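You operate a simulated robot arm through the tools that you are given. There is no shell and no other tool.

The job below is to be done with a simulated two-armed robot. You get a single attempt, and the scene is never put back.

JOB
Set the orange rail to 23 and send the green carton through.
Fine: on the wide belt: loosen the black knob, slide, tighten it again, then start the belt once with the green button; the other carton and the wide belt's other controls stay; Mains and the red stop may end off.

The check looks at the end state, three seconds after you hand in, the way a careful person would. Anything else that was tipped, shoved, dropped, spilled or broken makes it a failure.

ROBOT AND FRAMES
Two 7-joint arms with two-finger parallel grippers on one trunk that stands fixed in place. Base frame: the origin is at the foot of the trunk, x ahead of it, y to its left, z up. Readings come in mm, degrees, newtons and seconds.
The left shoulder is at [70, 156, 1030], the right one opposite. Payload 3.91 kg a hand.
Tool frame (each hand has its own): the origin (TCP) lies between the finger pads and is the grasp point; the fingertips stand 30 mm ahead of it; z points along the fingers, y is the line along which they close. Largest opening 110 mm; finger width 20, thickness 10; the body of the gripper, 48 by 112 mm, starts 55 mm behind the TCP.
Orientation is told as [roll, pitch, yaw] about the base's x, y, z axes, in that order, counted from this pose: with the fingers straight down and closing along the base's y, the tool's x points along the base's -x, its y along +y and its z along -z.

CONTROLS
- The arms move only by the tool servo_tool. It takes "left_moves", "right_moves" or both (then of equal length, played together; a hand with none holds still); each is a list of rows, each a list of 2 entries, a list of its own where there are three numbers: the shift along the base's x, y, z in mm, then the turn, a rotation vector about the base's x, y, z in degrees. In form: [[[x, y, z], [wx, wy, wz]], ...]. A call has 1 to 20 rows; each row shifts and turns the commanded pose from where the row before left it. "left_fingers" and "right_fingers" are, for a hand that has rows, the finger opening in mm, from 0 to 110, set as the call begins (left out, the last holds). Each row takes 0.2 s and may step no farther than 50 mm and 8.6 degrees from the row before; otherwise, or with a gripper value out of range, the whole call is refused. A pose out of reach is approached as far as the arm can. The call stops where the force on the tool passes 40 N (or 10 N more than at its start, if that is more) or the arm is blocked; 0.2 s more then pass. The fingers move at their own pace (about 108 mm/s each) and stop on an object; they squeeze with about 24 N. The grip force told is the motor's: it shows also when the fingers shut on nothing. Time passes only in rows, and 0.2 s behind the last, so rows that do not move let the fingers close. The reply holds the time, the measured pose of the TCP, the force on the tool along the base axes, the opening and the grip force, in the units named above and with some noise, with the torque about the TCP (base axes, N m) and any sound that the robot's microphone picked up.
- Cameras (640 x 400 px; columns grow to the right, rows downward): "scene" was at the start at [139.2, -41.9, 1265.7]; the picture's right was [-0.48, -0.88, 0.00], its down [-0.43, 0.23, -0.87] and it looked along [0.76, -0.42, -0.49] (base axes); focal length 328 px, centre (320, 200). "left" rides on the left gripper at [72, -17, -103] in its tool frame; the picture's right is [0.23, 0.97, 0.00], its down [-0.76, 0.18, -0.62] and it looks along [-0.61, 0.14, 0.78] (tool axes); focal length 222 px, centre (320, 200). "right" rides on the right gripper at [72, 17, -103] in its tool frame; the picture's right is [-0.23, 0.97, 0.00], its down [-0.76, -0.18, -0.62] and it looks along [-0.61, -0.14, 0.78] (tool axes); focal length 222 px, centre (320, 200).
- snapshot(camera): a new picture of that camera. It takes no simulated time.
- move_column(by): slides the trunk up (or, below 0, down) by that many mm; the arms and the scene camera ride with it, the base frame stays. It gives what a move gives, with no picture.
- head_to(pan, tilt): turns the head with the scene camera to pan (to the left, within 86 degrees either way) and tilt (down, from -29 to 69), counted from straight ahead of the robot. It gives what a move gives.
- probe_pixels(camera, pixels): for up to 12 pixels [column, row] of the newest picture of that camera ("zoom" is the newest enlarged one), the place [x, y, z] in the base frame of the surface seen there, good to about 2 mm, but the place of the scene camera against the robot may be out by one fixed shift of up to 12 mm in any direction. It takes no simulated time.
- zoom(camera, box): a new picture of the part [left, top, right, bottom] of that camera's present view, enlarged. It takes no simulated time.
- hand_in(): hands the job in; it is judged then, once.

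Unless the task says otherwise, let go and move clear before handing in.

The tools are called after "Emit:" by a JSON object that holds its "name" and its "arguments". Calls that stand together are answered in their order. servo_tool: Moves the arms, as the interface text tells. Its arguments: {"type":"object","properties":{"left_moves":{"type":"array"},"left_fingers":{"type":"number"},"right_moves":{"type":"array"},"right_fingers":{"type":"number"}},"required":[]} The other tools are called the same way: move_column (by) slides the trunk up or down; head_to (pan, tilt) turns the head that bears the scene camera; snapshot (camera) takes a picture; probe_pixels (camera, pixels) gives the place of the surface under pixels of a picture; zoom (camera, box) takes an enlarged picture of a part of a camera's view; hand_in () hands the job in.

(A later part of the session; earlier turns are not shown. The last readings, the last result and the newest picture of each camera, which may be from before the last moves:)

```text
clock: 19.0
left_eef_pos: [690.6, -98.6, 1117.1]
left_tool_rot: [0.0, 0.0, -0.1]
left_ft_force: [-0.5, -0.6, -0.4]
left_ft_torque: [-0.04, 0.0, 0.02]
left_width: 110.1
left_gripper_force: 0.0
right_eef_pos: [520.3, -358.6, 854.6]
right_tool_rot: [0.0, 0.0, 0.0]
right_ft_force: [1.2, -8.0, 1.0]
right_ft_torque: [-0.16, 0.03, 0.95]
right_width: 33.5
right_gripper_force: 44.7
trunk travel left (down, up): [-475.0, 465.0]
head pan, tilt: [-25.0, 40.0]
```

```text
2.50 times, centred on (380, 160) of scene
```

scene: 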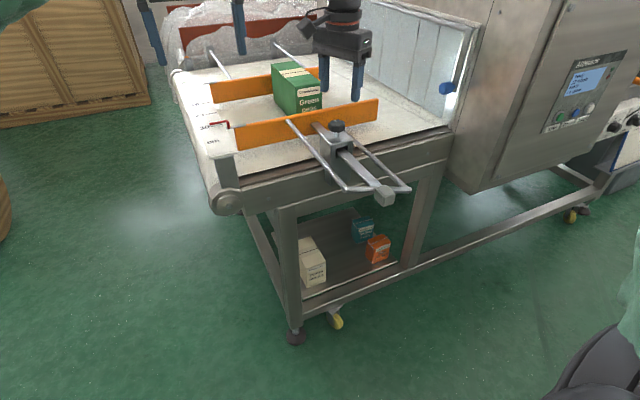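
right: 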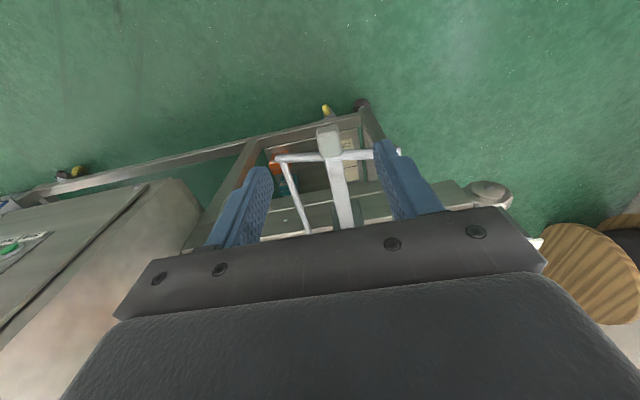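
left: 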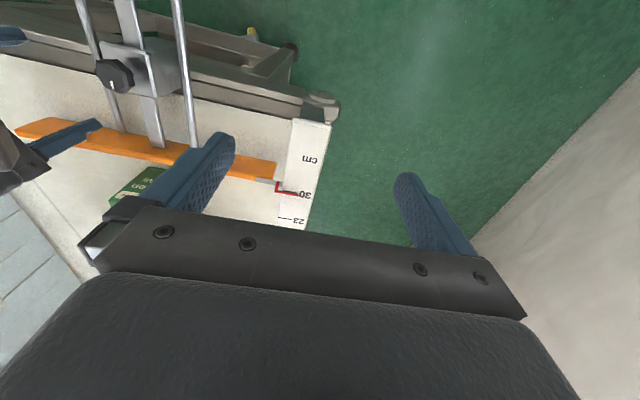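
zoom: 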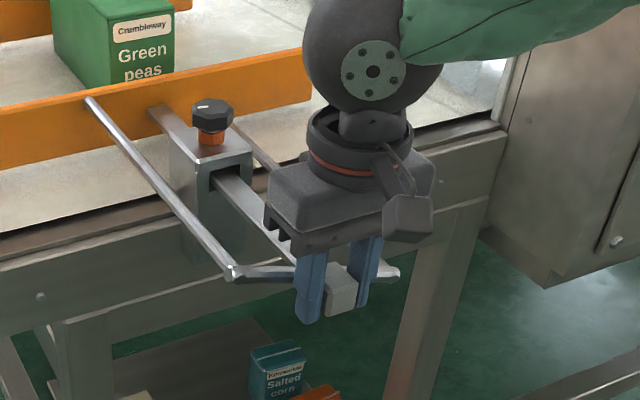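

The block is gripped (33 mm opening). I slide it +x by 30 mm first and check the pointer.

Emit:
{"name": "servo_tool", "arguments": {"right_moves": [[[5, 0, 0], [0, 0, 0]], [[5, 0, 0], [0, 0, 0]], [[5, 0, 0], [0, 0, 0]], [[5, 0, 0], [0, 0, 0]], [[5, 0, 0], [0, 0, 0]], [[5, 0, 0], [0, 0, 0]], [[0, 0, 0], [0, 0, 0]]]}}

Emit:
{"name": "zoom", "arguments": {"camera": "left", "box": [240, 150, 340, 230]}}

Emit:
{"name": "zoom", "arguments": {"camera": "scene", "box": [180, 60, 440, 220]}}

```text
clock: 20.6
left_eef_pos: [690.6, -100.2, 1116.8]
left_tool_rot: [0.1, 0.0, 0.1]
left_ft_force: [-0.1, 0.1, 0.6]
left_ft_torque: [-0.01, -0.06, 0.0]
left_width: 110.1
left_gripper_force: 0.1
right_eef_pos: [550.1, -359.9, 854.7]
right_tool_rot: [0.1, 0.0, 0.0]
right_ft_force: [-2.0, -12.7, 6.1]
right_ft_torque: [-0.15, 0.7, 0.81]
right_width: 33.7
right_gripper_force: 45.5
trunk travel left (down, up): [-475.0, 465.0]
head pan, tilt: [-25.0, 40.0]
```

```text
5.00 times, centred on (290, 190) of left
```

zoom: 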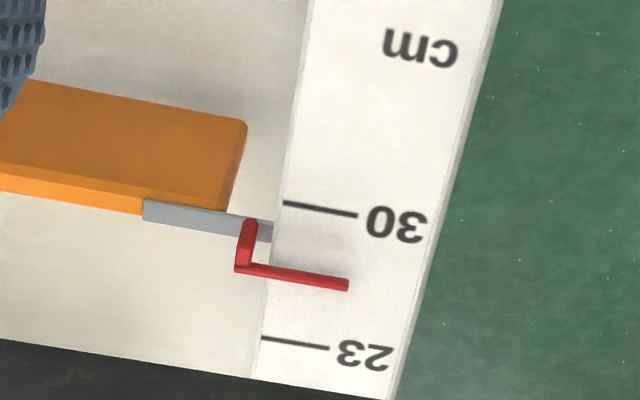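

```text
2.46 times, centred on (310, 140) of scene
```

zoom: 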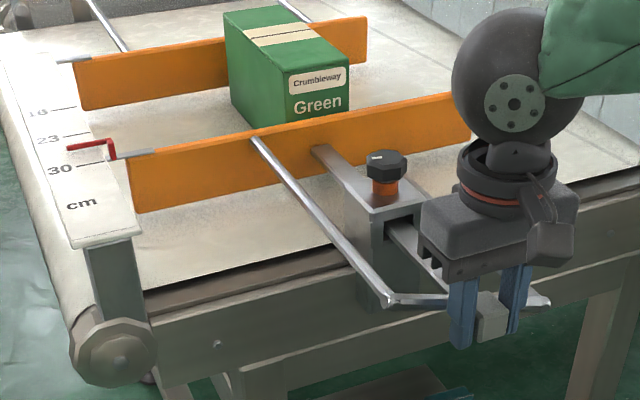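

The rail moves freely and the pointer is between 30 and 23. I'll slide on another 36 mm, then probe the pointer.

Emit:
{"name": "servo_tool", "arguments": {"right_moves": [[[6, 0, 0], [0, 0, 0]], [[6, 0, 0], [0, 0, 0]], [[6, 0, 0], [0, 0, 0]], [[6, 0, 0], [0, 0, 0]], [[6, 0, 0], [0, 0, 0]], [[6, 0, 0], [0, 0, 0]], [[0, 0, 0], [0, 0, 0]]]}}

Emit:
{"name": "snapshot", "arguments": {"camera": "left"}}

Emit:
{"name": "zoom", "arguments": {"camera": "left", "box": [250, 175, 330, 235]}}

Emit:
{"name": "zoom", "arguments": {"camera": "scene", "box": [180, 60, 440, 220]}}

```text
clock: 22.2
left_eef_pos: [689.3, -99.1, 1117.6]
left_tool_rot: [0.1, 0.0, 0.0]
left_ft_force: [-0.1, 0.1, 0.0]
left_ft_torque: [0.01, 0.01, 0.05]
left_width: 110.1
left_gripper_force: 0.0
right_eef_pos: [584.3, -360.8, 854.8]
right_tool_rot: [0.0, -0.1, 0.0]
right_ft_force: [0.3, -20.5, 20.2]
right_ft_torque: [-0.33, 0.55, 0.88]
right_width: 33.6
right_gripper_force: 45.1
trunk travel left (down, up): [-475.0, 465.0]
head pan, tilt: [-25.0, 40.0]
```

```text
taken
```

left: 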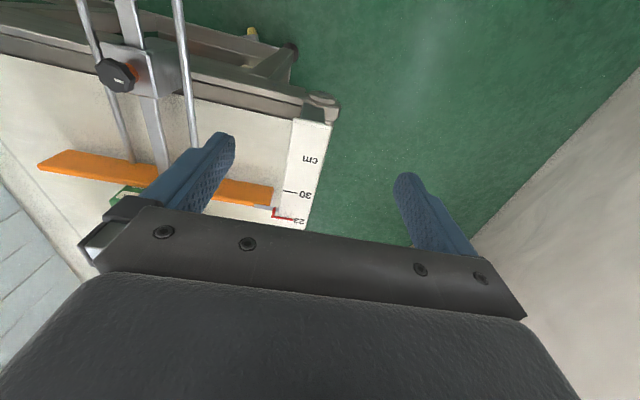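

```text
6.67 times, centred on (290, 205) of left
```

zoom: 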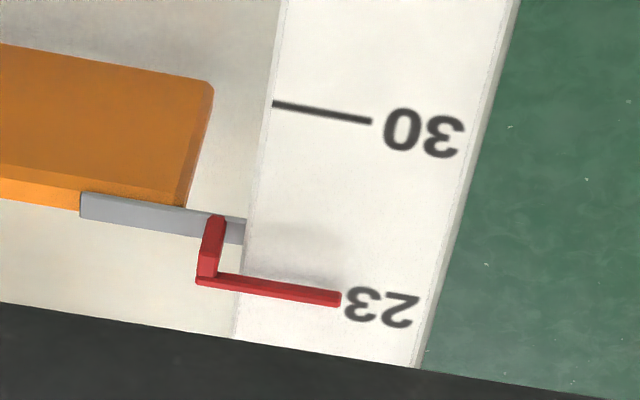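

```text
2.46 times, centred on (310, 140) of scene
```

zoom: 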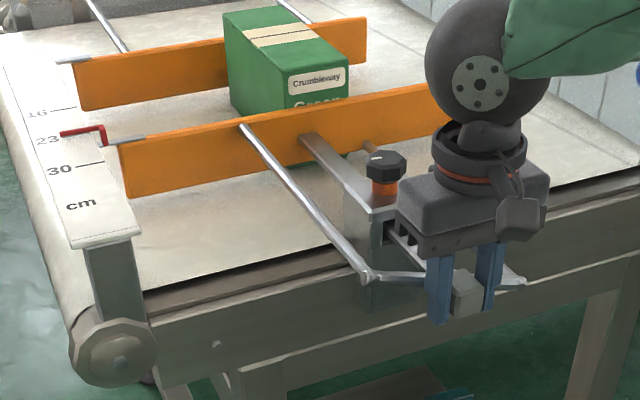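

The pointer is about at the 23 mark but partly hides it. I'll probe it and move the left hand 110 mm forward for a steeper view.

Emit:
{"name": "probe_pixels", "arguments": {"camera": "zoom", "pixels": [[70, 133], [62, 133], [90, 132], [90, 165], [80, 115]]}}

Emit:
{"name": "servo_tool", "arguments": {"left_moves": [[[25, 0, 0], [0, 0, 0]], [[30, 0, 0], [0, 0, 0]], [[30, 0, 0], [0, 0, 0]], [[25, 0, 0], [0, 0, 0]], [[0, 0, 0], [0, 0, 0]]]}}

Emit:
{"name": "snapshot", "arguments": {"camera": "left"}}

```text
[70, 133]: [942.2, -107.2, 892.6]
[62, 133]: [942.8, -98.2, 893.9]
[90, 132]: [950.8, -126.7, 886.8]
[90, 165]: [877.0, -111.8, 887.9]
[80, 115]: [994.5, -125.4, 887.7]
```

```text
clock: 23.4
left_eef_pos: [800.2, -102.3, 1117.1]
left_tool_rot: [0.2, -0.1, 0.0]
left_ft_force: [-0.1, -0.5, 0.5]
left_ft_torque: [0.03, -0.01, -0.02]
left_width: 109.8
left_gripper_force: 0.0
right_eef_pos: [584.6, -360.2, 854.3]
right_tool_rot: [0.0, -0.1, -0.1]
right_ft_force: [3.1, -26.0, 26.9]
right_ft_torque: [-0.31, -0.04, 0.9]
right_width: 33.7
right_gripper_force: 45.5
trunk travel left (down, up): [-475.0, 465.0]
head pan, tilt: [-25.0, 40.0]
```

```text
taken
```

left: 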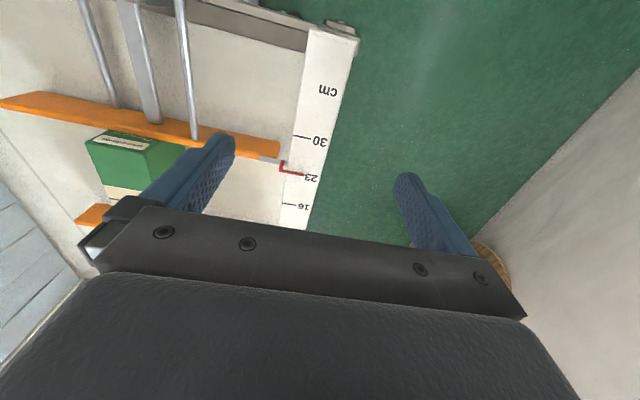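

The right hand feels -26 N in y and +27 N in z from the guided block, so I ease it by small shifts, and enlarge the pointer view (left (290,170)).

Emit:
{"name": "servo_tool", "arguments": {"right_moves": [[[0, -1, 1], [0, 0, 0]], [[0, 0, 0], [0, 0, 0]]]}}

Emit:
{"name": "zoom", "arguments": {"camera": "left", "box": [265, 125, 335, 215]}}

Emit:
{"name": "zoom", "arguments": {"camera": "left", "box": [275, 155, 325, 185]}}

```text
clock: 24.0
left_eef_pos: [800.6, -101.1, 1116.0]
left_tool_rot: [-0.1, 0.0, 0.0]
left_ft_force: [0.8, 0.7, 0.8]
left_ft_torque: [-0.03, 0.03, 0.03]
left_width: 110.1
left_gripper_force: 0.0
right_eef_pos: [583.9, -359.2, 853.6]
right_tool_rot: [0.0, 0.0, 0.0]
right_ft_force: [3.0, -10.0, 17.0]
right_ft_torque: [-0.18, -0.31, -0.23]
right_width: 33.4
right_gripper_force: 44.9
trunk travel left (down, up): [-475.0, 465.0]
head pan, tilt: [-25.0, 40.0]
```

```text
4.44 times, centred on (300, 170) of left
```

zoom: 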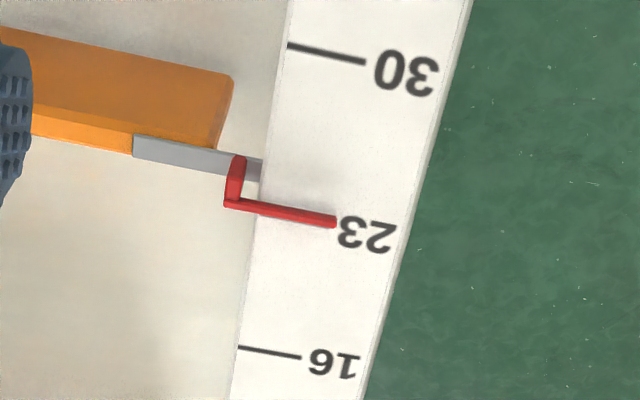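

```text
12.80 times, centred on (300, 170) of left
```

zoom: 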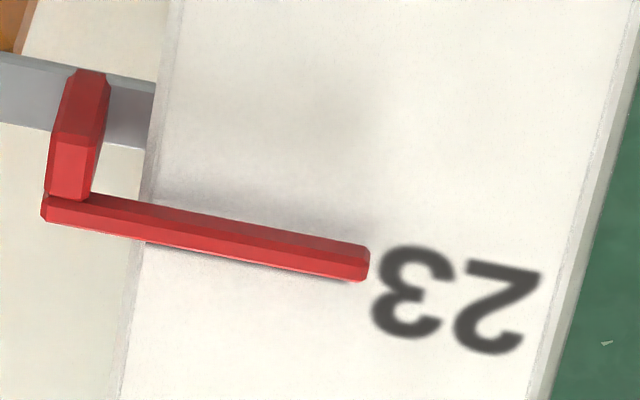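

Emit:
{"name": "probe_pixels", "arguments": {"camera": "zoom", "pixels": [[100, 210], [180, 228], [260, 245], [340, 260], [340, 272], [180, 240], [260, 258], [240, 290], [180, 260], [360, 250], [120, 220], [300, 245]]}}

Emit:
{"name": "zoom", "arguments": {"camera": "left", "box": [265, 125, 335, 215]}}

Emit:
{"name": "probe_pixels", "arguments": {"camera": "zoom", "pixels": [[320, 53], [270, 352], [340, 57], [290, 356], [300, 211], [270, 206], [310, 50]]}}

```text
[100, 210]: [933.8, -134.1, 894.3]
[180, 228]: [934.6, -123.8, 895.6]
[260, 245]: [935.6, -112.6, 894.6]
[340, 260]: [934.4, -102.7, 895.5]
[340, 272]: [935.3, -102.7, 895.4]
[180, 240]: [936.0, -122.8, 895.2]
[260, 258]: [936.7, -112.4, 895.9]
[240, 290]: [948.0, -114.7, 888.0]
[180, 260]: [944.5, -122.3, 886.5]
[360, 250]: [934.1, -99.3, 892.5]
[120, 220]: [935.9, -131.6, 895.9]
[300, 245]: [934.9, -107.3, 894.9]
```

```text
4.44 times, centred on (300, 170) of left
```

zoom: 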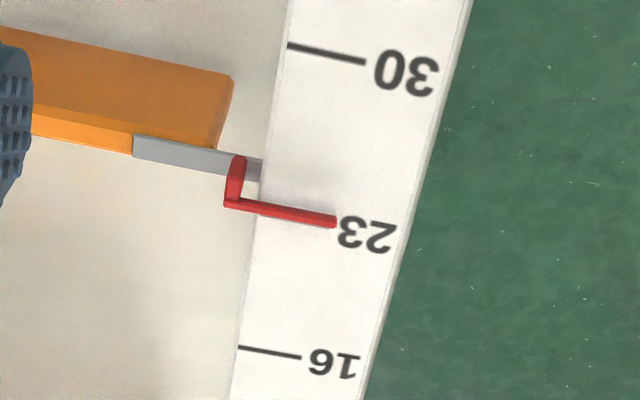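

```text
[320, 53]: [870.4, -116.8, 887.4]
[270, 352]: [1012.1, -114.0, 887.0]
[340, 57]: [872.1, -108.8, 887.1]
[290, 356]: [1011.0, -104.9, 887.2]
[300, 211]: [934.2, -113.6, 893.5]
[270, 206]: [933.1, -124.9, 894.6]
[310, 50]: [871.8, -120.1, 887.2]
```

Marks 30 and 16 are at x 871.4 and 1011.5, so 23 is at 941.4; the pointer's middle is at about 935.4. I slide +6 mm more.

Emit:
{"name": "servo_tool", "arguments": {"right_moves": [[[2, 0, 0.5], [0, 0, 0]], [[2, 0, 0], [0, 0, 0]], [[2, 0, 0], [0, 0, 0]], [[0, 0, 0], [0, 0, 0]]]}}

Emit:
{"name": "zoom", "arguments": {"camera": "left", "box": [80, 100, 240, 230]}}

Emit:
{"name": "zoom", "arguments": {"camera": "left", "box": [275, 155, 325, 185]}}

Emit:
{"name": "probe_pixels", "arguments": {"camera": "zoom", "pixels": [[100, 240], [180, 255], [260, 270], [340, 290], [180, 265], [260, 285], [100, 230], [340, 280], [180, 245], [260, 262]]}}

```text
clock: 25.0
left_eef_pos: [800.7, -99.9, 1117.1]
left_tool_rot: [0.0, 0.0, 0.1]
left_ft_force: [0.0, -0.7, -0.1]
left_ft_torque: [-0.05, 0.02, 0.02]
left_width: 110.0
left_gripper_force: 0.0
right_eef_pos: [591.2, -360.8, 853.5]
right_tool_rot: [0.1, 0.1, 0.1]
right_ft_force: [-6.3, 12.5, -12.9]
right_ft_torque: [0.09, 0.0, -0.58]
right_width: 33.5
right_gripper_force: 45.1
trunk travel left (down, up): [-475.0, 465.0]
head pan, tilt: [-25.0, 40.0]
```

```text
3.08 times, centred on (160, 165) of left
```

zoom: 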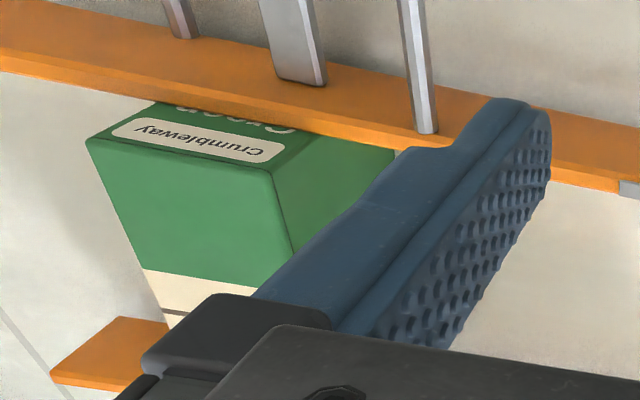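

```text
12.80 times, centred on (300, 170) of left
```

zoom: 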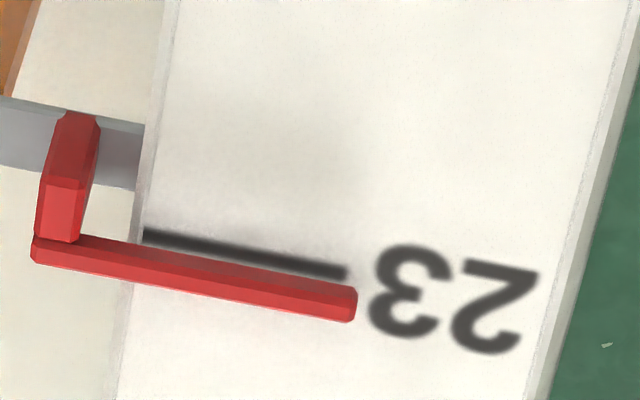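

```text
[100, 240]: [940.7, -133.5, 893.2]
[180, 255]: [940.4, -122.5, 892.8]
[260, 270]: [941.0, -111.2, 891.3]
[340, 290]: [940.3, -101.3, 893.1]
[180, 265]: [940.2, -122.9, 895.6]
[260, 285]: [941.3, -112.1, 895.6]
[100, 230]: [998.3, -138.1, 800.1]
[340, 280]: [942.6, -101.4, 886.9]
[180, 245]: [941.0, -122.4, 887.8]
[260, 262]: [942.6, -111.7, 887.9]
```

The mark now shows just behind the pointer; the pointer's probes read x≈940.3–941.3. I'll probe edges more finely.

Emit:
{"name": "probe_pixels", "arguments": {"camera": "zoom", "pixels": [[180, 236], [250, 251], [320, 267], [200, 240], [180, 271], [180, 276], [260, 291], [260, 296], [220, 263], [220, 273], [220, 281], [220, 286]]}}

```text
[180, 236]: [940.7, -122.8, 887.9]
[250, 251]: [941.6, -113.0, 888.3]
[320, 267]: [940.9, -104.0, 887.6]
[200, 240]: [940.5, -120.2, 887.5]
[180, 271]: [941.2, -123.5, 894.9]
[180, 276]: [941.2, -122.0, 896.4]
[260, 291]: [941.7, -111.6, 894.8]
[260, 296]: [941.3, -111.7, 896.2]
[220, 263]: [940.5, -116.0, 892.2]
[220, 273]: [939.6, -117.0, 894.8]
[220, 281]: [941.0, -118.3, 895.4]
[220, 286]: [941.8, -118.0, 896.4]
```

The pointer's middle (≈941.2) and the 23 mark (≈940.9) agree within 0.5 mm. I release the block and check that it stays.

Emit:
{"name": "servo_tool", "arguments": {"right_moves": [[[0, 0, 0], [0, 0, 0]], [[0, 0, 0], [0, 0, 0]]], "right_fingers": 64}}

Emit:
{"name": "zoom", "arguments": {"camera": "left", "box": [275, 155, 325, 185]}}

Emit:
{"name": "probe_pixels", "arguments": {"camera": "zoom", "pixels": [[180, 236], [250, 251], [320, 267], [200, 240], [180, 271], [180, 276], [260, 291], [260, 296], [220, 263], [220, 273], [220, 281], [220, 286]]}}

```text
clock: 25.6
left_eef_pos: [800.1, -101.6, 1116.7]
left_tool_rot: [0.0, 0.0, 0.1]
left_ft_force: [-0.1, 0.1, 0.0]
left_ft_torque: [-0.01, 0.0, -0.02]
left_width: 109.8
left_gripper_force: 0.1
right_eef_pos: [590.8, -361.1, 853.4]
right_tool_rot: [0.0, 0.0, -0.1]
right_ft_force: [-0.4, 0.4, -0.6]
right_ft_torque: [0.03, -0.03, 0.02]
right_width: 64.1
right_gripper_force: 0.1
trunk travel left (down, up): [-475.0, 465.0]
head pan, tilt: [-25.0, 40.0]
```

```text
12.80 times, centred on (300, 170) of left
```

zoom: 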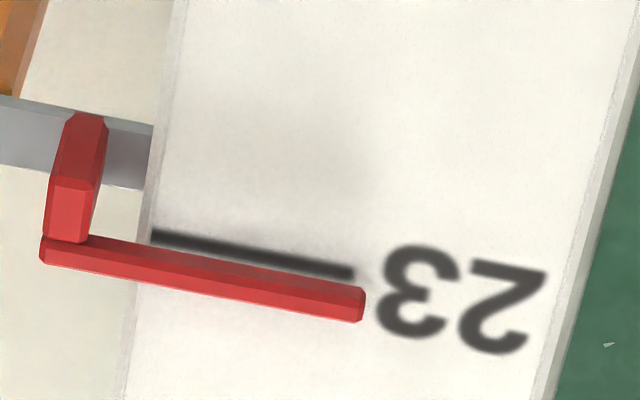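

```text
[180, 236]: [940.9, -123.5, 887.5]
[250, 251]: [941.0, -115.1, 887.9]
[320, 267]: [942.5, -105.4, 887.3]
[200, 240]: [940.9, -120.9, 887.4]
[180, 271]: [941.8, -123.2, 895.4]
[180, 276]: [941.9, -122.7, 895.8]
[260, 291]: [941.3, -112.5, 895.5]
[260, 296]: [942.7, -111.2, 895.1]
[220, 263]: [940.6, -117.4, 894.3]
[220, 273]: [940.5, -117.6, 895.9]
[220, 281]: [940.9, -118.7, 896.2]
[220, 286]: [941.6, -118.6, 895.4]
```

The rail held at 23 after release. I raise the right hand, go back above the knob and pre-turn it +61° so it can turn clockwise.

Emit:
{"name": "servo_tool", "arguments": {"right_moves": [[[0, 0, 30], [0, 0, 0]], [[0, 0, 40], [0, 0, 0]], [[0, 0, 45], [0, 0, 0]], [[0, 0, 30], [0, 0, 0]], [[17.3, 0.2, 0], [0, 0, 7.6]], [[17.3, 0.2, 0], [0, 0, 7.6]], [[17.3, 0.2, 0], [0, 0, 7.6]], [[17.3, 0.2, 0], [0, 0, 7.6]], [[17.3, 0.2, 0], [0, 0, 7.6]], [[17.3, 0.2, 0], [0, 0, 7.6]], [[17.3, 0.1, 0], [0, 0, 7.6]], [[17.3, 0.1, 0], [0, 0, 7.6]], [[0, 0, 0], [0, 0, 0]]], "right_fingers": 70}}

Emit:
{"name": "snapshot", "arguments": {"camera": "right"}}

Emit:
{"name": "zoom", "arguments": {"camera": "right", "box": [270, 80, 370, 160]}}

Emit:
{"name": "snapshot", "arguments": {"camera": "scene"}}

```text
clock: 28.4
left_eef_pos: [800.3, -101.4, 1116.4]
left_tool_rot: [0.0, 0.0, 0.0]
left_ft_force: [-0.6, 1.0, -0.3]
left_ft_torque: [0.02, 0.0, -0.04]
left_width: 110.2
left_gripper_force: 0.1
right_eef_pos: [729.0, -359.2, 1001.2]
right_tool_rot: [0.0, 0.0, 60.9]
right_ft_force: [-0.2, 0.3, 0.0]
right_ft_torque: [0.01, 0.03, -0.03]
right_width: 70.0
right_gripper_force: 0.1
trunk travel left (down, up): [-475.0, 465.0]
head pan, tilt: [-25.0, 40.0]
```

```text
taken
```

right: 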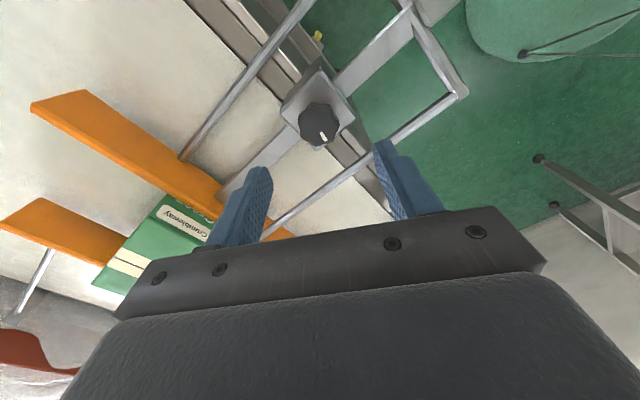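

```text
5.00 times, centred on (320, 120) of right
```

zoom: 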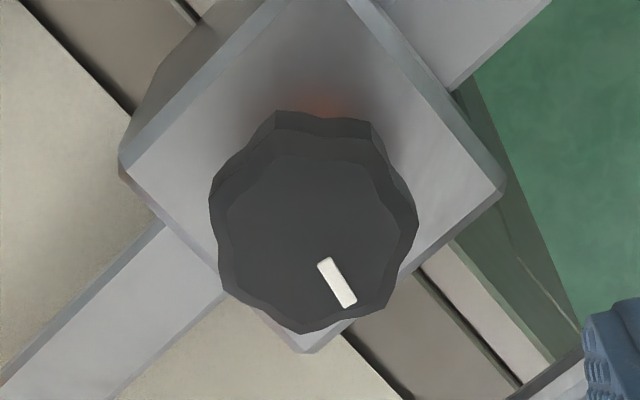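

```text
taken
```

scene: 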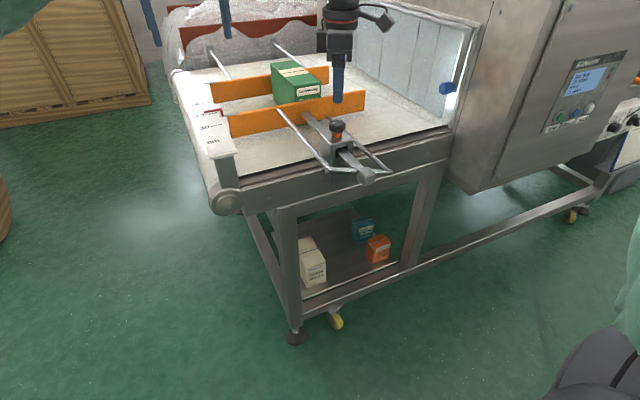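

The knob is centred within ~1.5 mm. I shift slightly, go down, grip, and begin turning clockwise.

Emit:
{"name": "servo_tool", "arguments": {"right_moves": [[[0.3, -0.8, -20], [0, 0, 0]], [[0, 0, -20], [0, 0, 0]], [[0, 0, -20], [0, 0, 0]], [[0, 0, -16], [0, 0, 0]], [[0, 0, -13], [0, 0, 0]], [[0, 0, 0], [0, 0, 0]]], "right_fingers": 70}}

Emit:
{"name": "servo_tool", "arguments": {"right_moves": [[[0, 0, 0], [0, 0, 0]], [[0, 0, 0], [0, 0, 0]], [[0, 0, 0], [0, 0, 0]]], "right_fingers": 0}}

Emit:
{"name": "zoom", "arguments": {"camera": "right", "box": [220, 100, 420, 240]}}

```text
clock: 29.8
left_eef_pos: [800.6, -101.2, 1116.6]
left_tool_rot: [-0.1, 0.1, 0.0]
left_ft_force: [0.4, -0.4, -0.3]
left_ft_torque: [0.01, 0.0, 0.04]
left_width: 109.8
left_gripper_force: 0.0
right_eef_pos: [729.4, -359.7, 910.3]
right_tool_rot: [0.0, 0.0, 60.7]
right_ft_force: [-0.1, 0.1, 0.5]
right_ft_torque: [-0.05, -0.02, -0.05]
right_width: 70.0
right_gripper_force: 0.1
trunk travel left (down, up): [-475.0, 465.0]
head pan, tilt: [-25.0, 40.0]
```

```text
clock: 30.6
left_eef_pos: [800.5, -101.2, 1117.1]
left_tool_rot: [0.0, 0.2, 0.0]
left_ft_force: [0.4, -0.3, 0.0]
left_ft_torque: [0.03, 0.02, 0.02]
left_width: 109.9
left_gripper_force: 0.1
right_eef_pos: [730.1, -361.6, 911.9]
right_tool_rot: [0.0, 0.0, 60.8]
right_ft_force: [6.3, -2.9, -0.1]
right_ft_torque: [-0.33, -0.32, -0.02]
right_width: 35.4
right_gripper_force: 45.1
trunk travel left (down, up): [-475.0, 465.0]
head pan, tilt: [-25.0, 40.0]
```

```text
2.86 times, centred on (320, 170) of right
```

zoom: 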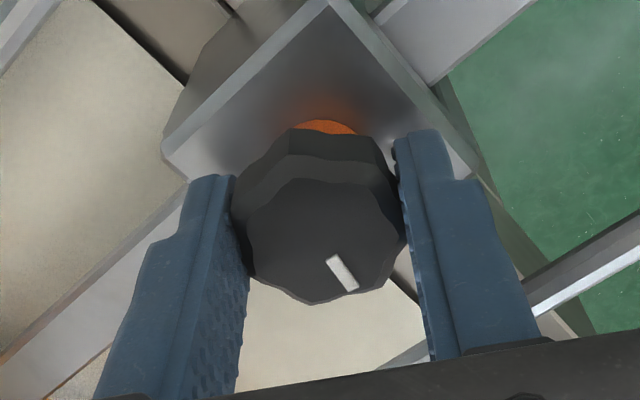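

The knob is gripped (35 mm). I turn clockwise 56° in one go, then look at torque and pointer.

Emit:
{"name": "servo_tool", "arguments": {"right_moves": [[[0, 0, 0], [0, 0, -8]], [[0, 0, 0], [0, 0, -8]], [[0, 0, 0], [0, 0, -8]], [[0, 0, 0], [0, 0, -8]], [[0, 0, 0], [0, 0, -8]], [[0, 0, 0], [0, 0, -8]], [[0, 0, 0], [0, 0, -8]]]}}

Emit:
{"name": "snapshot", "arguments": {"camera": "left"}}

Emit:
{"name": "zoom", "arguments": {"camera": "right", "box": [220, 100, 420, 240]}}

Emit:
{"name": "zoom", "arguments": {"camera": "scene", "box": [290, 90, 390, 190]}}

```text
clock: 32.2
left_eef_pos: [799.7, -101.3, 1116.1]
left_tool_rot: [0.0, 0.1, 0.0]
left_ft_force: [-0.1, 0.4, 0.3]
left_ft_torque: [-0.01, -0.01, -0.06]
left_width: 109.9
left_gripper_force: 0.1
right_eef_pos: [729.1, -360.6, 911.5]
right_tool_rot: [0.0, 0.2, 4.5]
right_ft_force: [-19.3, 2.5, -8.2]
right_ft_torque: [-0.06, 0.01, 0.0]
right_width: 34.9
right_gripper_force: 44.9
trunk travel left (down, up): [-475.0, 465.0]
head pan, tilt: [-25.0, 40.0]
```

```text
taken
```

left: 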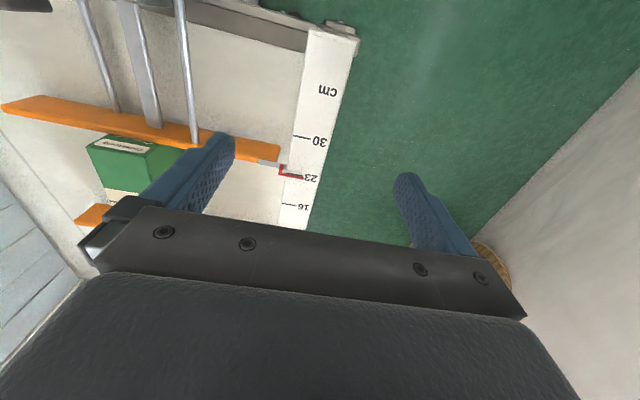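

```text
2.86 times, centred on (320, 170) of right
```

zoom: 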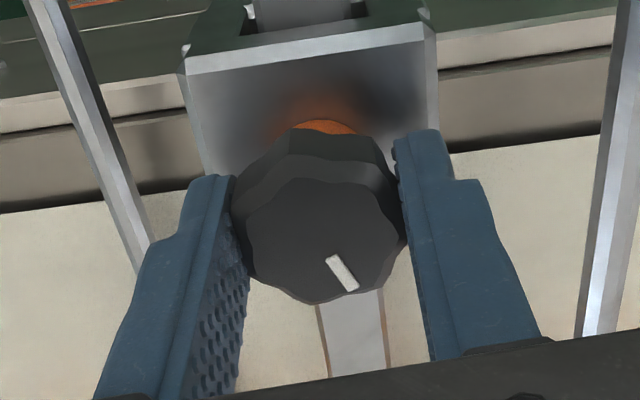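

```text
4.00 times, centred on (340, 140) of scene
```

zoom: 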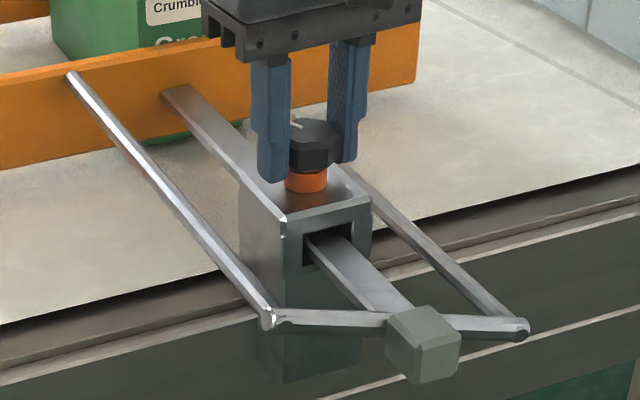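

The collar still shows; 56° turned without torque. I ease x by -1 mm and turn a further 32°.

Emit:
{"name": "servo_tool", "arguments": {"right_moves": [[[-1, 0, 0], [0, 0, -8]], [[0, 0, 0], [0, 0, -8]], [[0, 0, 0], [0, 0, -8]], [[0, 0, 0], [0, 0, -8]]]}}

Emit:
{"name": "zoom", "arguments": {"camera": "right", "box": [220, 100, 420, 240]}}

Emit:
{"name": "zoom", "arguments": {"camera": "scene", "box": [290, 90, 390, 190]}}

```text
clock: 33.2
left_eef_pos: [801.0, -100.3, 1115.9]
left_tool_rot: [0.0, 0.2, 0.1]
left_ft_force: [0.1, -0.4, 0.7]
left_ft_torque: [0.03, -0.02, 0.03]
left_width: 109.9
left_gripper_force: 0.1
right_eef_pos: [729.1, -360.7, 911.1]
right_tool_rot: [-0.1, 0.0, -27.3]
right_ft_force: [2.1, 3.0, -5.4]
right_ft_torque: [-0.27, -0.15, 0.95]
right_width: 36.5
right_gripper_force: 45.7
trunk travel left (down, up): [-475.0, 465.0]
head pan, tilt: [-25.0, 40.0]
```

```text
2.86 times, centred on (320, 170) of right
```

zoom: 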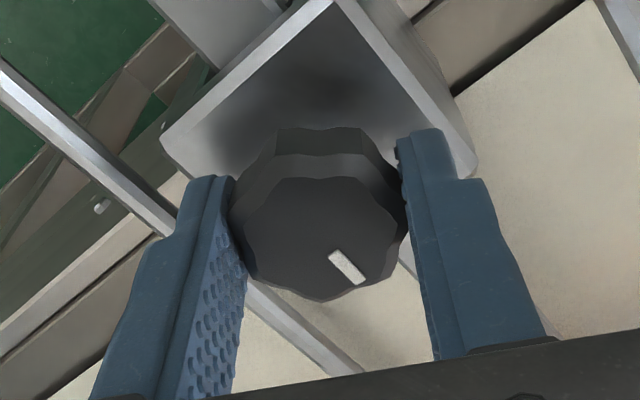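

```text
4.00 times, centred on (340, 140) of scene
```

zoom: 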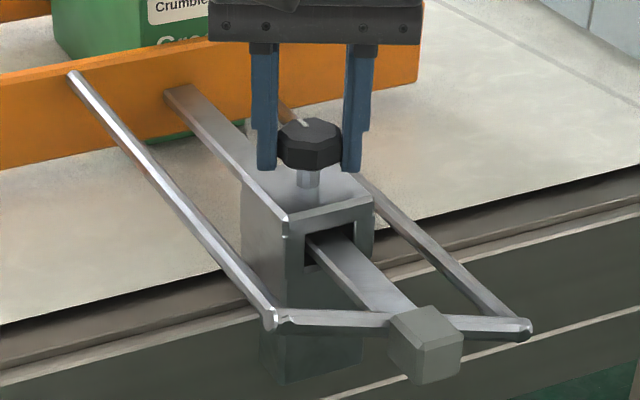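

The orange collar vanished and torque rose to 0.95 N m: the knob is tight. I release, rise and recheck the pointer.

Emit:
{"name": "servo_tool", "arguments": {"right_moves": [[[0, 0, 0], [0, 0, 0]], [[0, 0, 0], [0, 0, 0]], [[0, 0, 30], [0, 0, 0]], [[0, 0, 40], [0, 0, 0]], [[0, 0, 40], [0, 0, 5]], [[0, 0, 30], [0, 0, 8]], [[0, 0, 0], [0, 0, 8]], [[0, 0, 0], [0, 0, 6]]], "right_fingers": 70}}

Emit:
{"name": "snapshot", "arguments": {"camera": "left"}}

Emit:
{"name": "zoom", "arguments": {"camera": "left", "box": [275, 155, 325, 185]}}

Emit:
{"name": "probe_pixels", "arguments": {"camera": "zoom", "pixels": [[180, 236], [250, 251], [320, 267], [200, 240], [180, 271], [180, 276], [260, 291], [260, 296], [220, 263], [220, 273], [220, 281], [220, 286]]}}

Emit:
{"name": "zoom", "arguments": {"camera": "scene", "box": [180, 60, 440, 220]}}

```text
clock: 35.0
left_eef_pos: [801.2, -102.1, 1115.8]
left_tool_rot: [0.0, 0.0, 0.1]
left_ft_force: [0.8, 0.5, 0.3]
left_ft_torque: [0.01, -0.01, 0.0]
left_width: 109.9
left_gripper_force: 0.0
right_eef_pos: [729.5, -360.4, 1052.0]
right_tool_rot: [0.1, 0.1, -0.1]
right_ft_force: [0.7, 0.4, -0.1]
right_ft_torque: [0.02, 0.0, 0.03]
right_width: 69.9
right_gripper_force: 0.1
trunk travel left (down, up): [-475.0, 465.0]
head pan, tilt: [-25.0, 40.0]
```

```text
taken
```

left: 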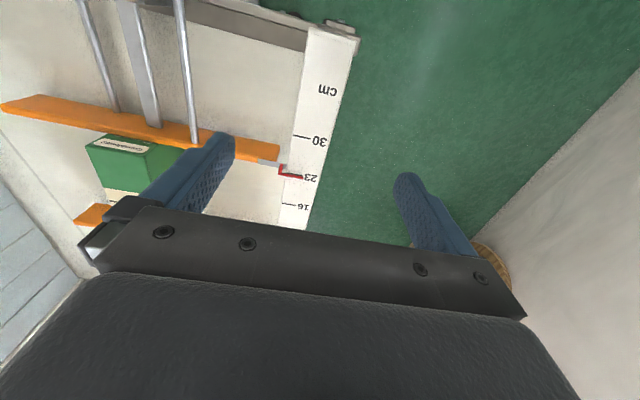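

```text
12.80 times, centred on (300, 170) of left
```

zoom: 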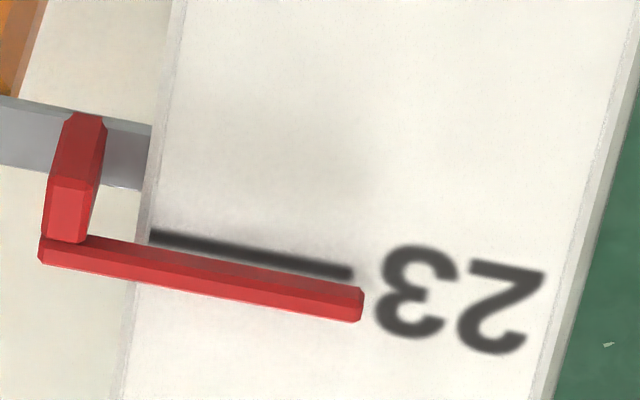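

```text
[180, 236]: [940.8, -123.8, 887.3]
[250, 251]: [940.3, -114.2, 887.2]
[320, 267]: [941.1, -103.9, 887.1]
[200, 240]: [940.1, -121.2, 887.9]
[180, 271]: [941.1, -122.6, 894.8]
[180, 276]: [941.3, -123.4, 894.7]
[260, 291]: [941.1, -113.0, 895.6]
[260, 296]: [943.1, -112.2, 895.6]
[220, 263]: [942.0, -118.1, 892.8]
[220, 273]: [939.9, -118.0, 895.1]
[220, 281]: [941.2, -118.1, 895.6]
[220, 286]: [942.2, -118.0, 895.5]
```

```text
2.46 times, centred on (310, 140) of scene
```

zoom: 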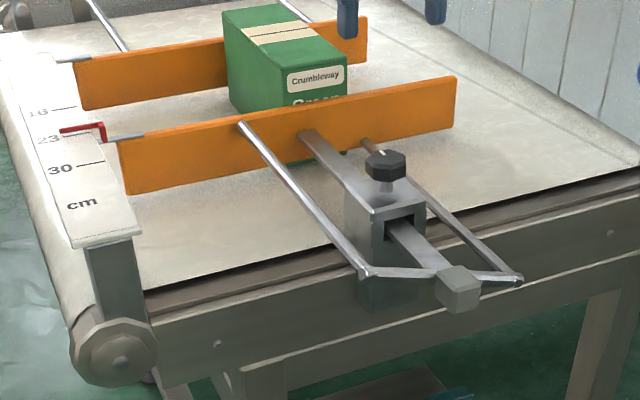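

The rail is at 23 and locked (collar gone, pointer still at 941.3). I back both hands off the belt and look at the panel and entry gate before starting.

Emit:
{"name": "servo_tool", "arguments": {"right_moves": [[[-45, 0, 10], [0, 0, 0]], [[-45, 0, 0], [0, 0, 0]], [[-45, 0, 0], [0, 0, 0]], [[-45, -20, 0], [0, 0, 0]], [[-45, -30, 0], [0, 0, 0]], [[-45, -30, 0], [0, 0, 0]], [[-45, -30, 0], [0, 0, 0]]], "left_moves": [[[-25, 10, 0], [0, 0, 0]], [[-30, 20, 0], [0, 0, 0]], [[-30, 20, 0], [0, 0, 0]], [[-30, 20, 0], [0, 0, 0]], [[-30, 20, 0], [0, 0, 0]], [[-30, 20, 0], [0, 0, 0]], [[-25, 20, 0], [0, 0, 0]]]}}

Emit:
{"name": "head_to", "arguments": {"pan": -52, "tilt": 30}}

Emit:
{"name": "snapshot", "arguments": {"camera": "scene"}}

Emit:
{"name": "zoom", "arguments": {"camera": "scene", "box": [360, 80, 480, 180]}}

Emit:
{"name": "zoom", "arguments": {"camera": "scene", "box": [100, 50, 340, 200]}}

```text
refused: row 5 steps farther than a row can; nothing moved
```

```text
clock: 35.9
left_eef_pos: [800.4, -101.5, 1116.5]
left_tool_rot: [0.1, 0.1, -0.1]
left_ft_force: [-0.5, 0.5, 0.6]
left_ft_torque: [0.02, -0.03, -0.03]
left_width: 110.1
left_gripper_force: 0.0
right_eef_pos: [728.1, -359.9, 1050.5]
right_tool_rot: [0.0, -0.1, -0.2]
right_ft_force: [0.4, 0.6, -0.7]
right_ft_torque: [0.0, -0.02, -0.01]
right_width: 70.0
right_gripper_force: 0.0
trunk travel left (down, up): [-475.0, 465.0]
head pan, tilt: [-52.0, 30.0]
```

```text
taken
```

scene: 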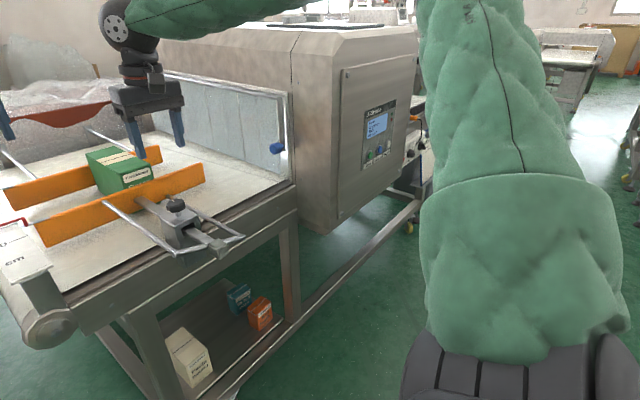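

```text
4.00 times, centred on (420, 130) of scene
```

zoom: 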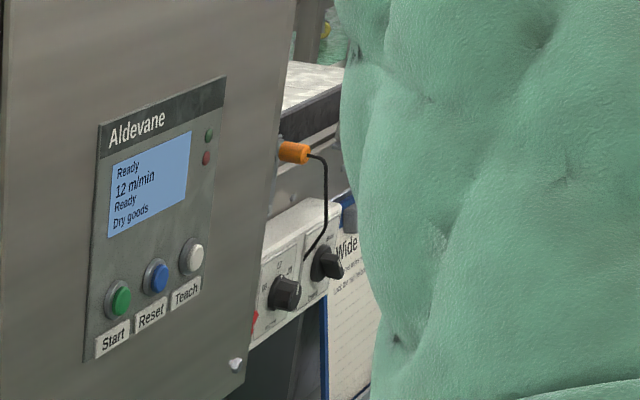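

```text
2.67 times, centred on (220, 125) of scene
```

zoom: 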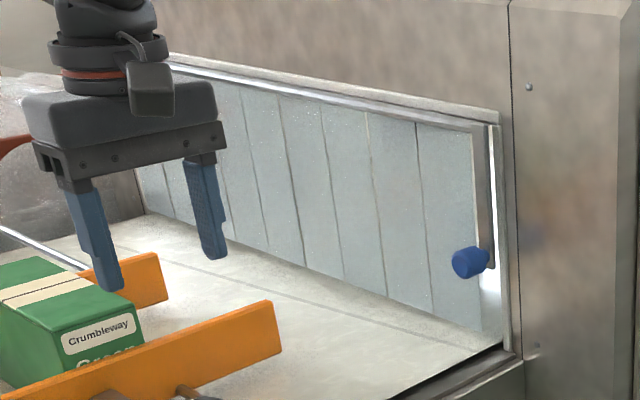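

The pan shows the strip curtain entry and the Aldevane panel (Start green at (376,153)); a row was too long so nothing moved. I repeat the retreat with shorter rows.

Emit:
{"name": "servo_tool", "arguments": {"right_moves": [[[-40, 0, 10], [0, 0, 0]], [[-45, 0, 0], [0, 0, 0]], [[-45, 0, 0], [0, 0, 0]], [[-40, -20, 0], [0, 0, 0]], [[-35, -30, 0], [0, 0, 0]], [[-35, -30, 0], [0, 0, 0]], [[-35, -30, 0], [0, 0, 0]], [[-35, -30, 0], [0, 0, 0]]], "left_moves": [[[-25, 10, 0], [0, 0, 0]], [[-30, 20, 0], [0, 0, 0]], [[-30, 20, 0], [0, 0, 0]], [[-30, 20, 0], [0, 0, 0]], [[-30, 20, 0], [0, 0, 0]], [[-30, 20, 0], [0, 0, 0]], [[-30, 20, 0], [0, 0, 0]], [[-25, 20, 0], [0, 0, 0]]]}}

Emit:
{"name": "snapshot", "arguments": {"camera": "scene"}}

Emit:
{"name": "snapshot", "arguments": {"camera": "right"}}

Emit:
{"name": "zoom", "arguments": {"camera": "scene", "box": [390, 90, 490, 190]}}

```text
clock: 37.7
left_eef_pos: [571.7, 53.3, 1117.5]
left_tool_rot: [-0.1, 0.0, 0.0]
left_ft_force: [-0.2, 0.6, 0.3]
left_ft_torque: [-0.01, 0.05, -0.02]
left_width: 109.6
left_gripper_force: 0.1
right_eef_pos: [419.3, -502.4, 1053.9]
right_tool_rot: [-0.3, 1.1, -0.2]
right_ft_force: [-2.4, 0.2, 5.8]
right_ft_torque: [-0.02, -0.17, 0.03]
right_width: 70.0
right_gripper_force: 0.0
trunk travel left (down, up): [-475.0, 465.0]
head pan, tilt: [-52.0, 30.0]
```

```text
taken
```

scene: 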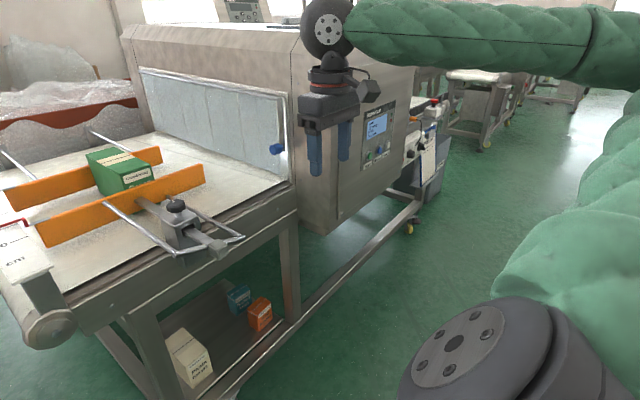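

```text
taken
```

right: 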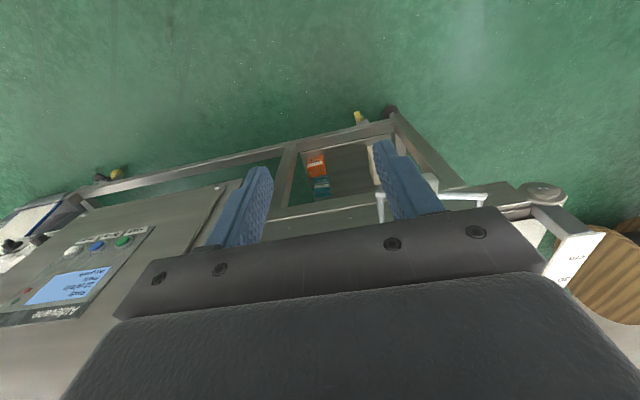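

```text
4.00 times, centred on (440, 140) of scene
```

zoom: 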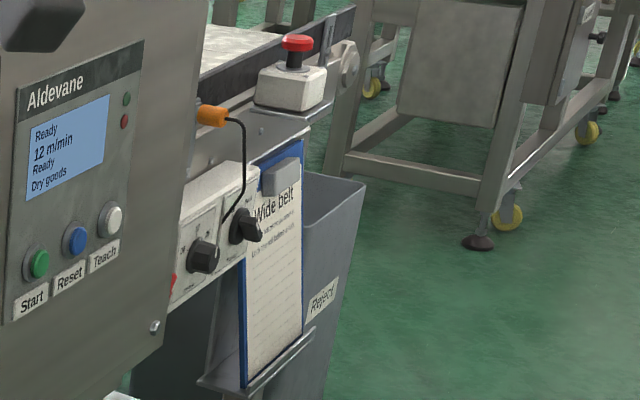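

The panel reads Ready and the red stop is up; Start is the only green button. I'll fix its place with the right hand's camera (green at (122,241)).

Emit:
{"name": "zoom", "arguments": {"camera": "right", "box": [20, 190, 180, 330]}}

Emit:
{"name": "probe_pixels", "arguments": {"camera": "right", "pixels": [[122, 241], [120, 241], [124, 241], [96, 246], [70, 252], [130, 250], [150, 260], [110, 250], [122, 236]]}}

Emit:
{"name": "probe_pixels", "arguments": {"camera": "scene", "pixels": [[369, 156], [379, 150], [388, 145], [369, 163], [300, 220]]}}

```text
2.86 times, centred on (100, 260) of right
```

zoom: 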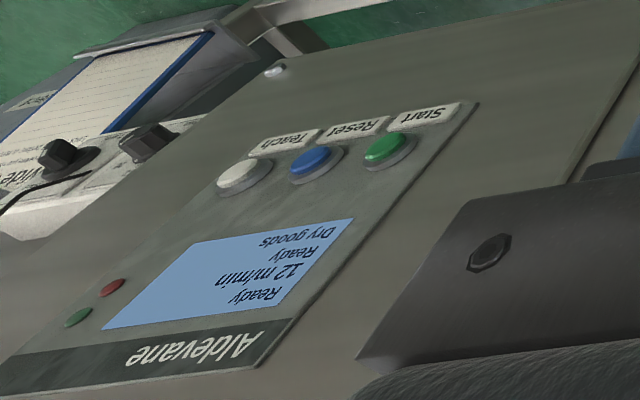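

```text
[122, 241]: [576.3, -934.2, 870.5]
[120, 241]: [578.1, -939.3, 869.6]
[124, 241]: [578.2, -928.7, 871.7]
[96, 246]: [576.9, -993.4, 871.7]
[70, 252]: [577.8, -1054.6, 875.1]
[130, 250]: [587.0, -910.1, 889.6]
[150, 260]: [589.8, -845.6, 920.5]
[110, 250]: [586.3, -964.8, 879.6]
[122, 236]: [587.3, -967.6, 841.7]
```

```text
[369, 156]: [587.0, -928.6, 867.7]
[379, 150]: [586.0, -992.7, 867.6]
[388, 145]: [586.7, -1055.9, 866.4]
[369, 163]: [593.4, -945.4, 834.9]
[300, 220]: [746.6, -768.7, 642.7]
```

Start's face is at about (577,-931,870). I close the fingers and pitch the right hand to point along +x while moving toward y -720.

Emit:
{"name": "servo_tool", "arguments": {"right_moves": [[[0, -25, 0], [0, 0, 0]], [[-2, -22, -5], [0, -8.2, 0]], [[-2, -22, -5], [0, -8.2, 0]], [[-2, -22, -5], [0, -8.2, 0]], [[-2, -22, -5], [0, -8.2, 0]], [[-2, -22, -5], [0, -8.2, 0]], [[-2, -22, -5], [0, -8.2, 0]], [[-2, -22, -5], [0, -8.2, 0]], [[-2, -22, -5], [0, -8.2, 0]], [[-2, -22, -5], [0, -8.2, 0]], [[-2, -22, -5], [0, -8.2, 0]], [[-2, -22, -5], [0, -8, 0]], [[0, 0, 0], [0, 0, 0]]], "right_fingers": 0}}

Emit:
{"name": "snapshot", "arguments": {"camera": "scene"}}

Emit:
{"name": "snapshot", "arguments": {"camera": "right"}}

```text
clock: 40.5
left_eef_pos: [573.1, 52.8, 1115.7]
left_tool_rot: [-0.1, 0.0, -0.1]
left_ft_force: [-0.6, -0.2, -0.3]
left_ft_torque: [-0.01, -0.02, -0.04]
left_width: 110.1
left_gripper_force: 0.1
right_eef_pos: [397.7, -766.4, 1006.7]
right_tool_rot: [111.1, -89.8, -111.1]
right_ft_force: [0.2, 0.7, 0.6]
right_ft_torque: [0.03, 0.04, -0.01]
right_width: 0.0
right_gripper_force: 24.1
trunk travel left (down, up): [-475.0, 465.0]
head pan, tilt: [-52.0, 30.0]
```

```text
taken
```

scene: 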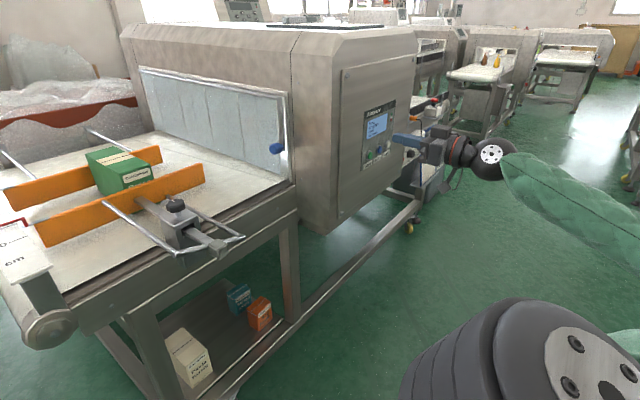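

```text
taken
```

right: 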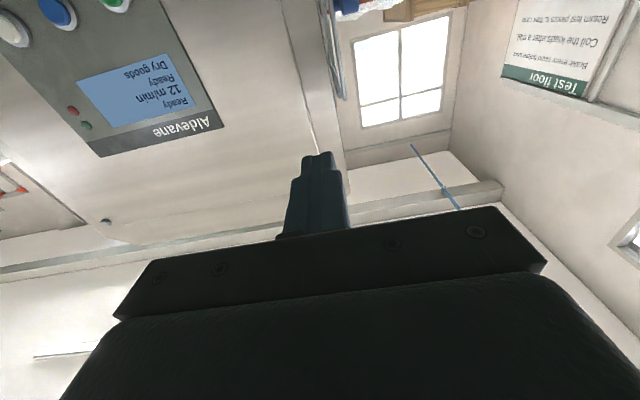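

The hand now points along +x. I move it in front of the Start button, about 75 mm short of it.

Emit:
{"name": "servo_tool", "arguments": {"right_moves": [[[12, -27, -22.5], [0, 0, 0]], [[12, -27, -22.5], [0, 0, 0]], [[12, -27, -22.5], [0, 0, 0]], [[12, -27, -22.5], [0, 0, 0]], [[12, -28, -23], [0, 0, 0]], [[12, -28, -23], [0, 0, 0]], [[0, 0, 0], [0, 0, 0]]]}}

Emit:
{"name": "snapshot", "arguments": {"camera": "scene"}}

Emit:
{"name": "snapshot", "arguments": {"camera": "right"}}

Emit:
{"name": "zoom", "arguments": {"camera": "scene", "box": [340, 100, 460, 200]}}

```text
clock: 42.1
left_eef_pos: [572.7, 52.0, 1116.2]
left_tool_rot: [0.1, -0.1, 0.0]
left_ft_force: [-0.5, 0.4, -0.9]
left_ft_torque: [-0.02, 0.02, -0.02]
left_width: 110.2
left_gripper_force: 0.1
right_eef_pos: [468.9, -931.7, 871.4]
right_tool_rot: [88.5, -89.7, -88.5]
right_ft_force: [-0.1, 0.7, 0.4]
right_ft_torque: [0.03, 0.0, 0.0]
right_width: 0.2
right_gripper_force: 23.9
trunk travel left (down, up): [-475.0, 465.0]
head pan, tilt: [-52.0, 30.0]
```

```text
taken
```

scene: 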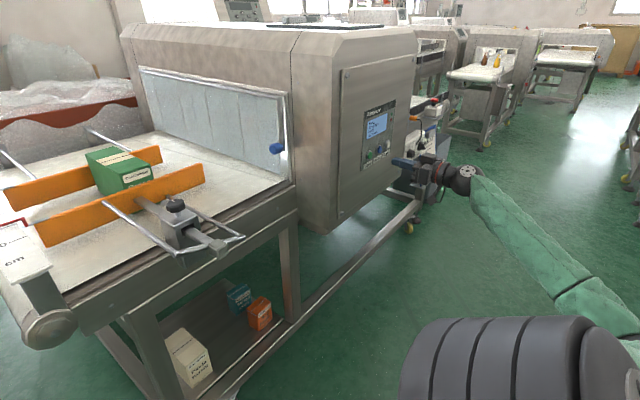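

```text
taken
```

right: 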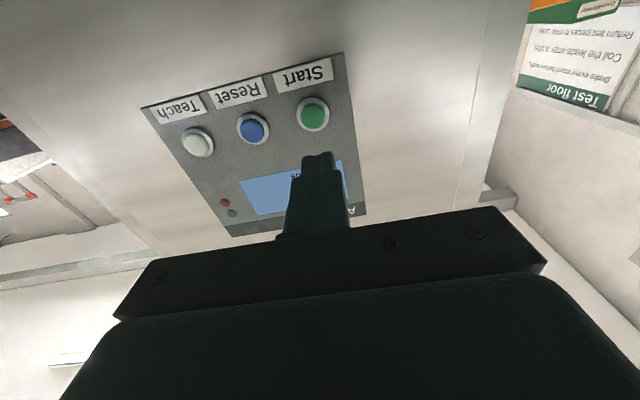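

```text
4.00 times, centred on (400, 150) of scene
```

zoom: 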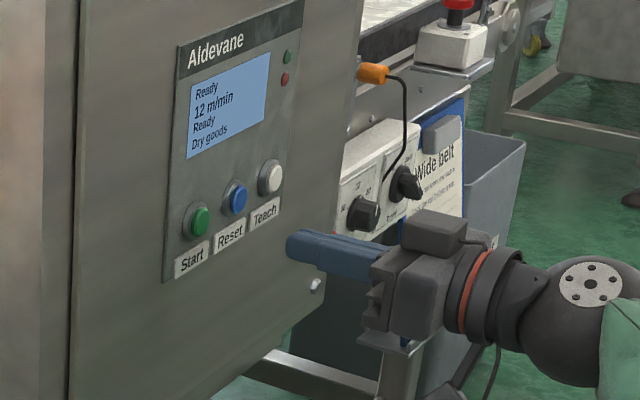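

The Start button is seen at (313,114), near the expected (320,123); I'll probe it to refine aim.

Emit:
{"name": "probe_pixels", "arguments": {"camera": "right", "pixels": [[313, 114], [303, 114], [323, 114], [313, 104], [313, 124], [252, 129], [340, 130], [318, 155]]}}

Emit:
{"name": "zoom", "arguments": {"camera": "right", "box": [270, 80, 360, 170]}}

```text
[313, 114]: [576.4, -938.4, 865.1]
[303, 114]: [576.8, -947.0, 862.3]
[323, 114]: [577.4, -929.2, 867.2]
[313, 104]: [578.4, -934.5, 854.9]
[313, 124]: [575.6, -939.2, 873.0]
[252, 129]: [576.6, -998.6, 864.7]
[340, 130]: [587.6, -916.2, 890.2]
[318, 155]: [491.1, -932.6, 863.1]
```

```text
4.44 times, centred on (315, 125) of right
```

zoom: 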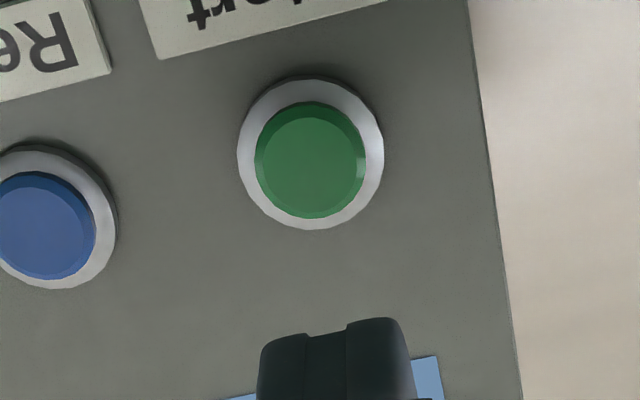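

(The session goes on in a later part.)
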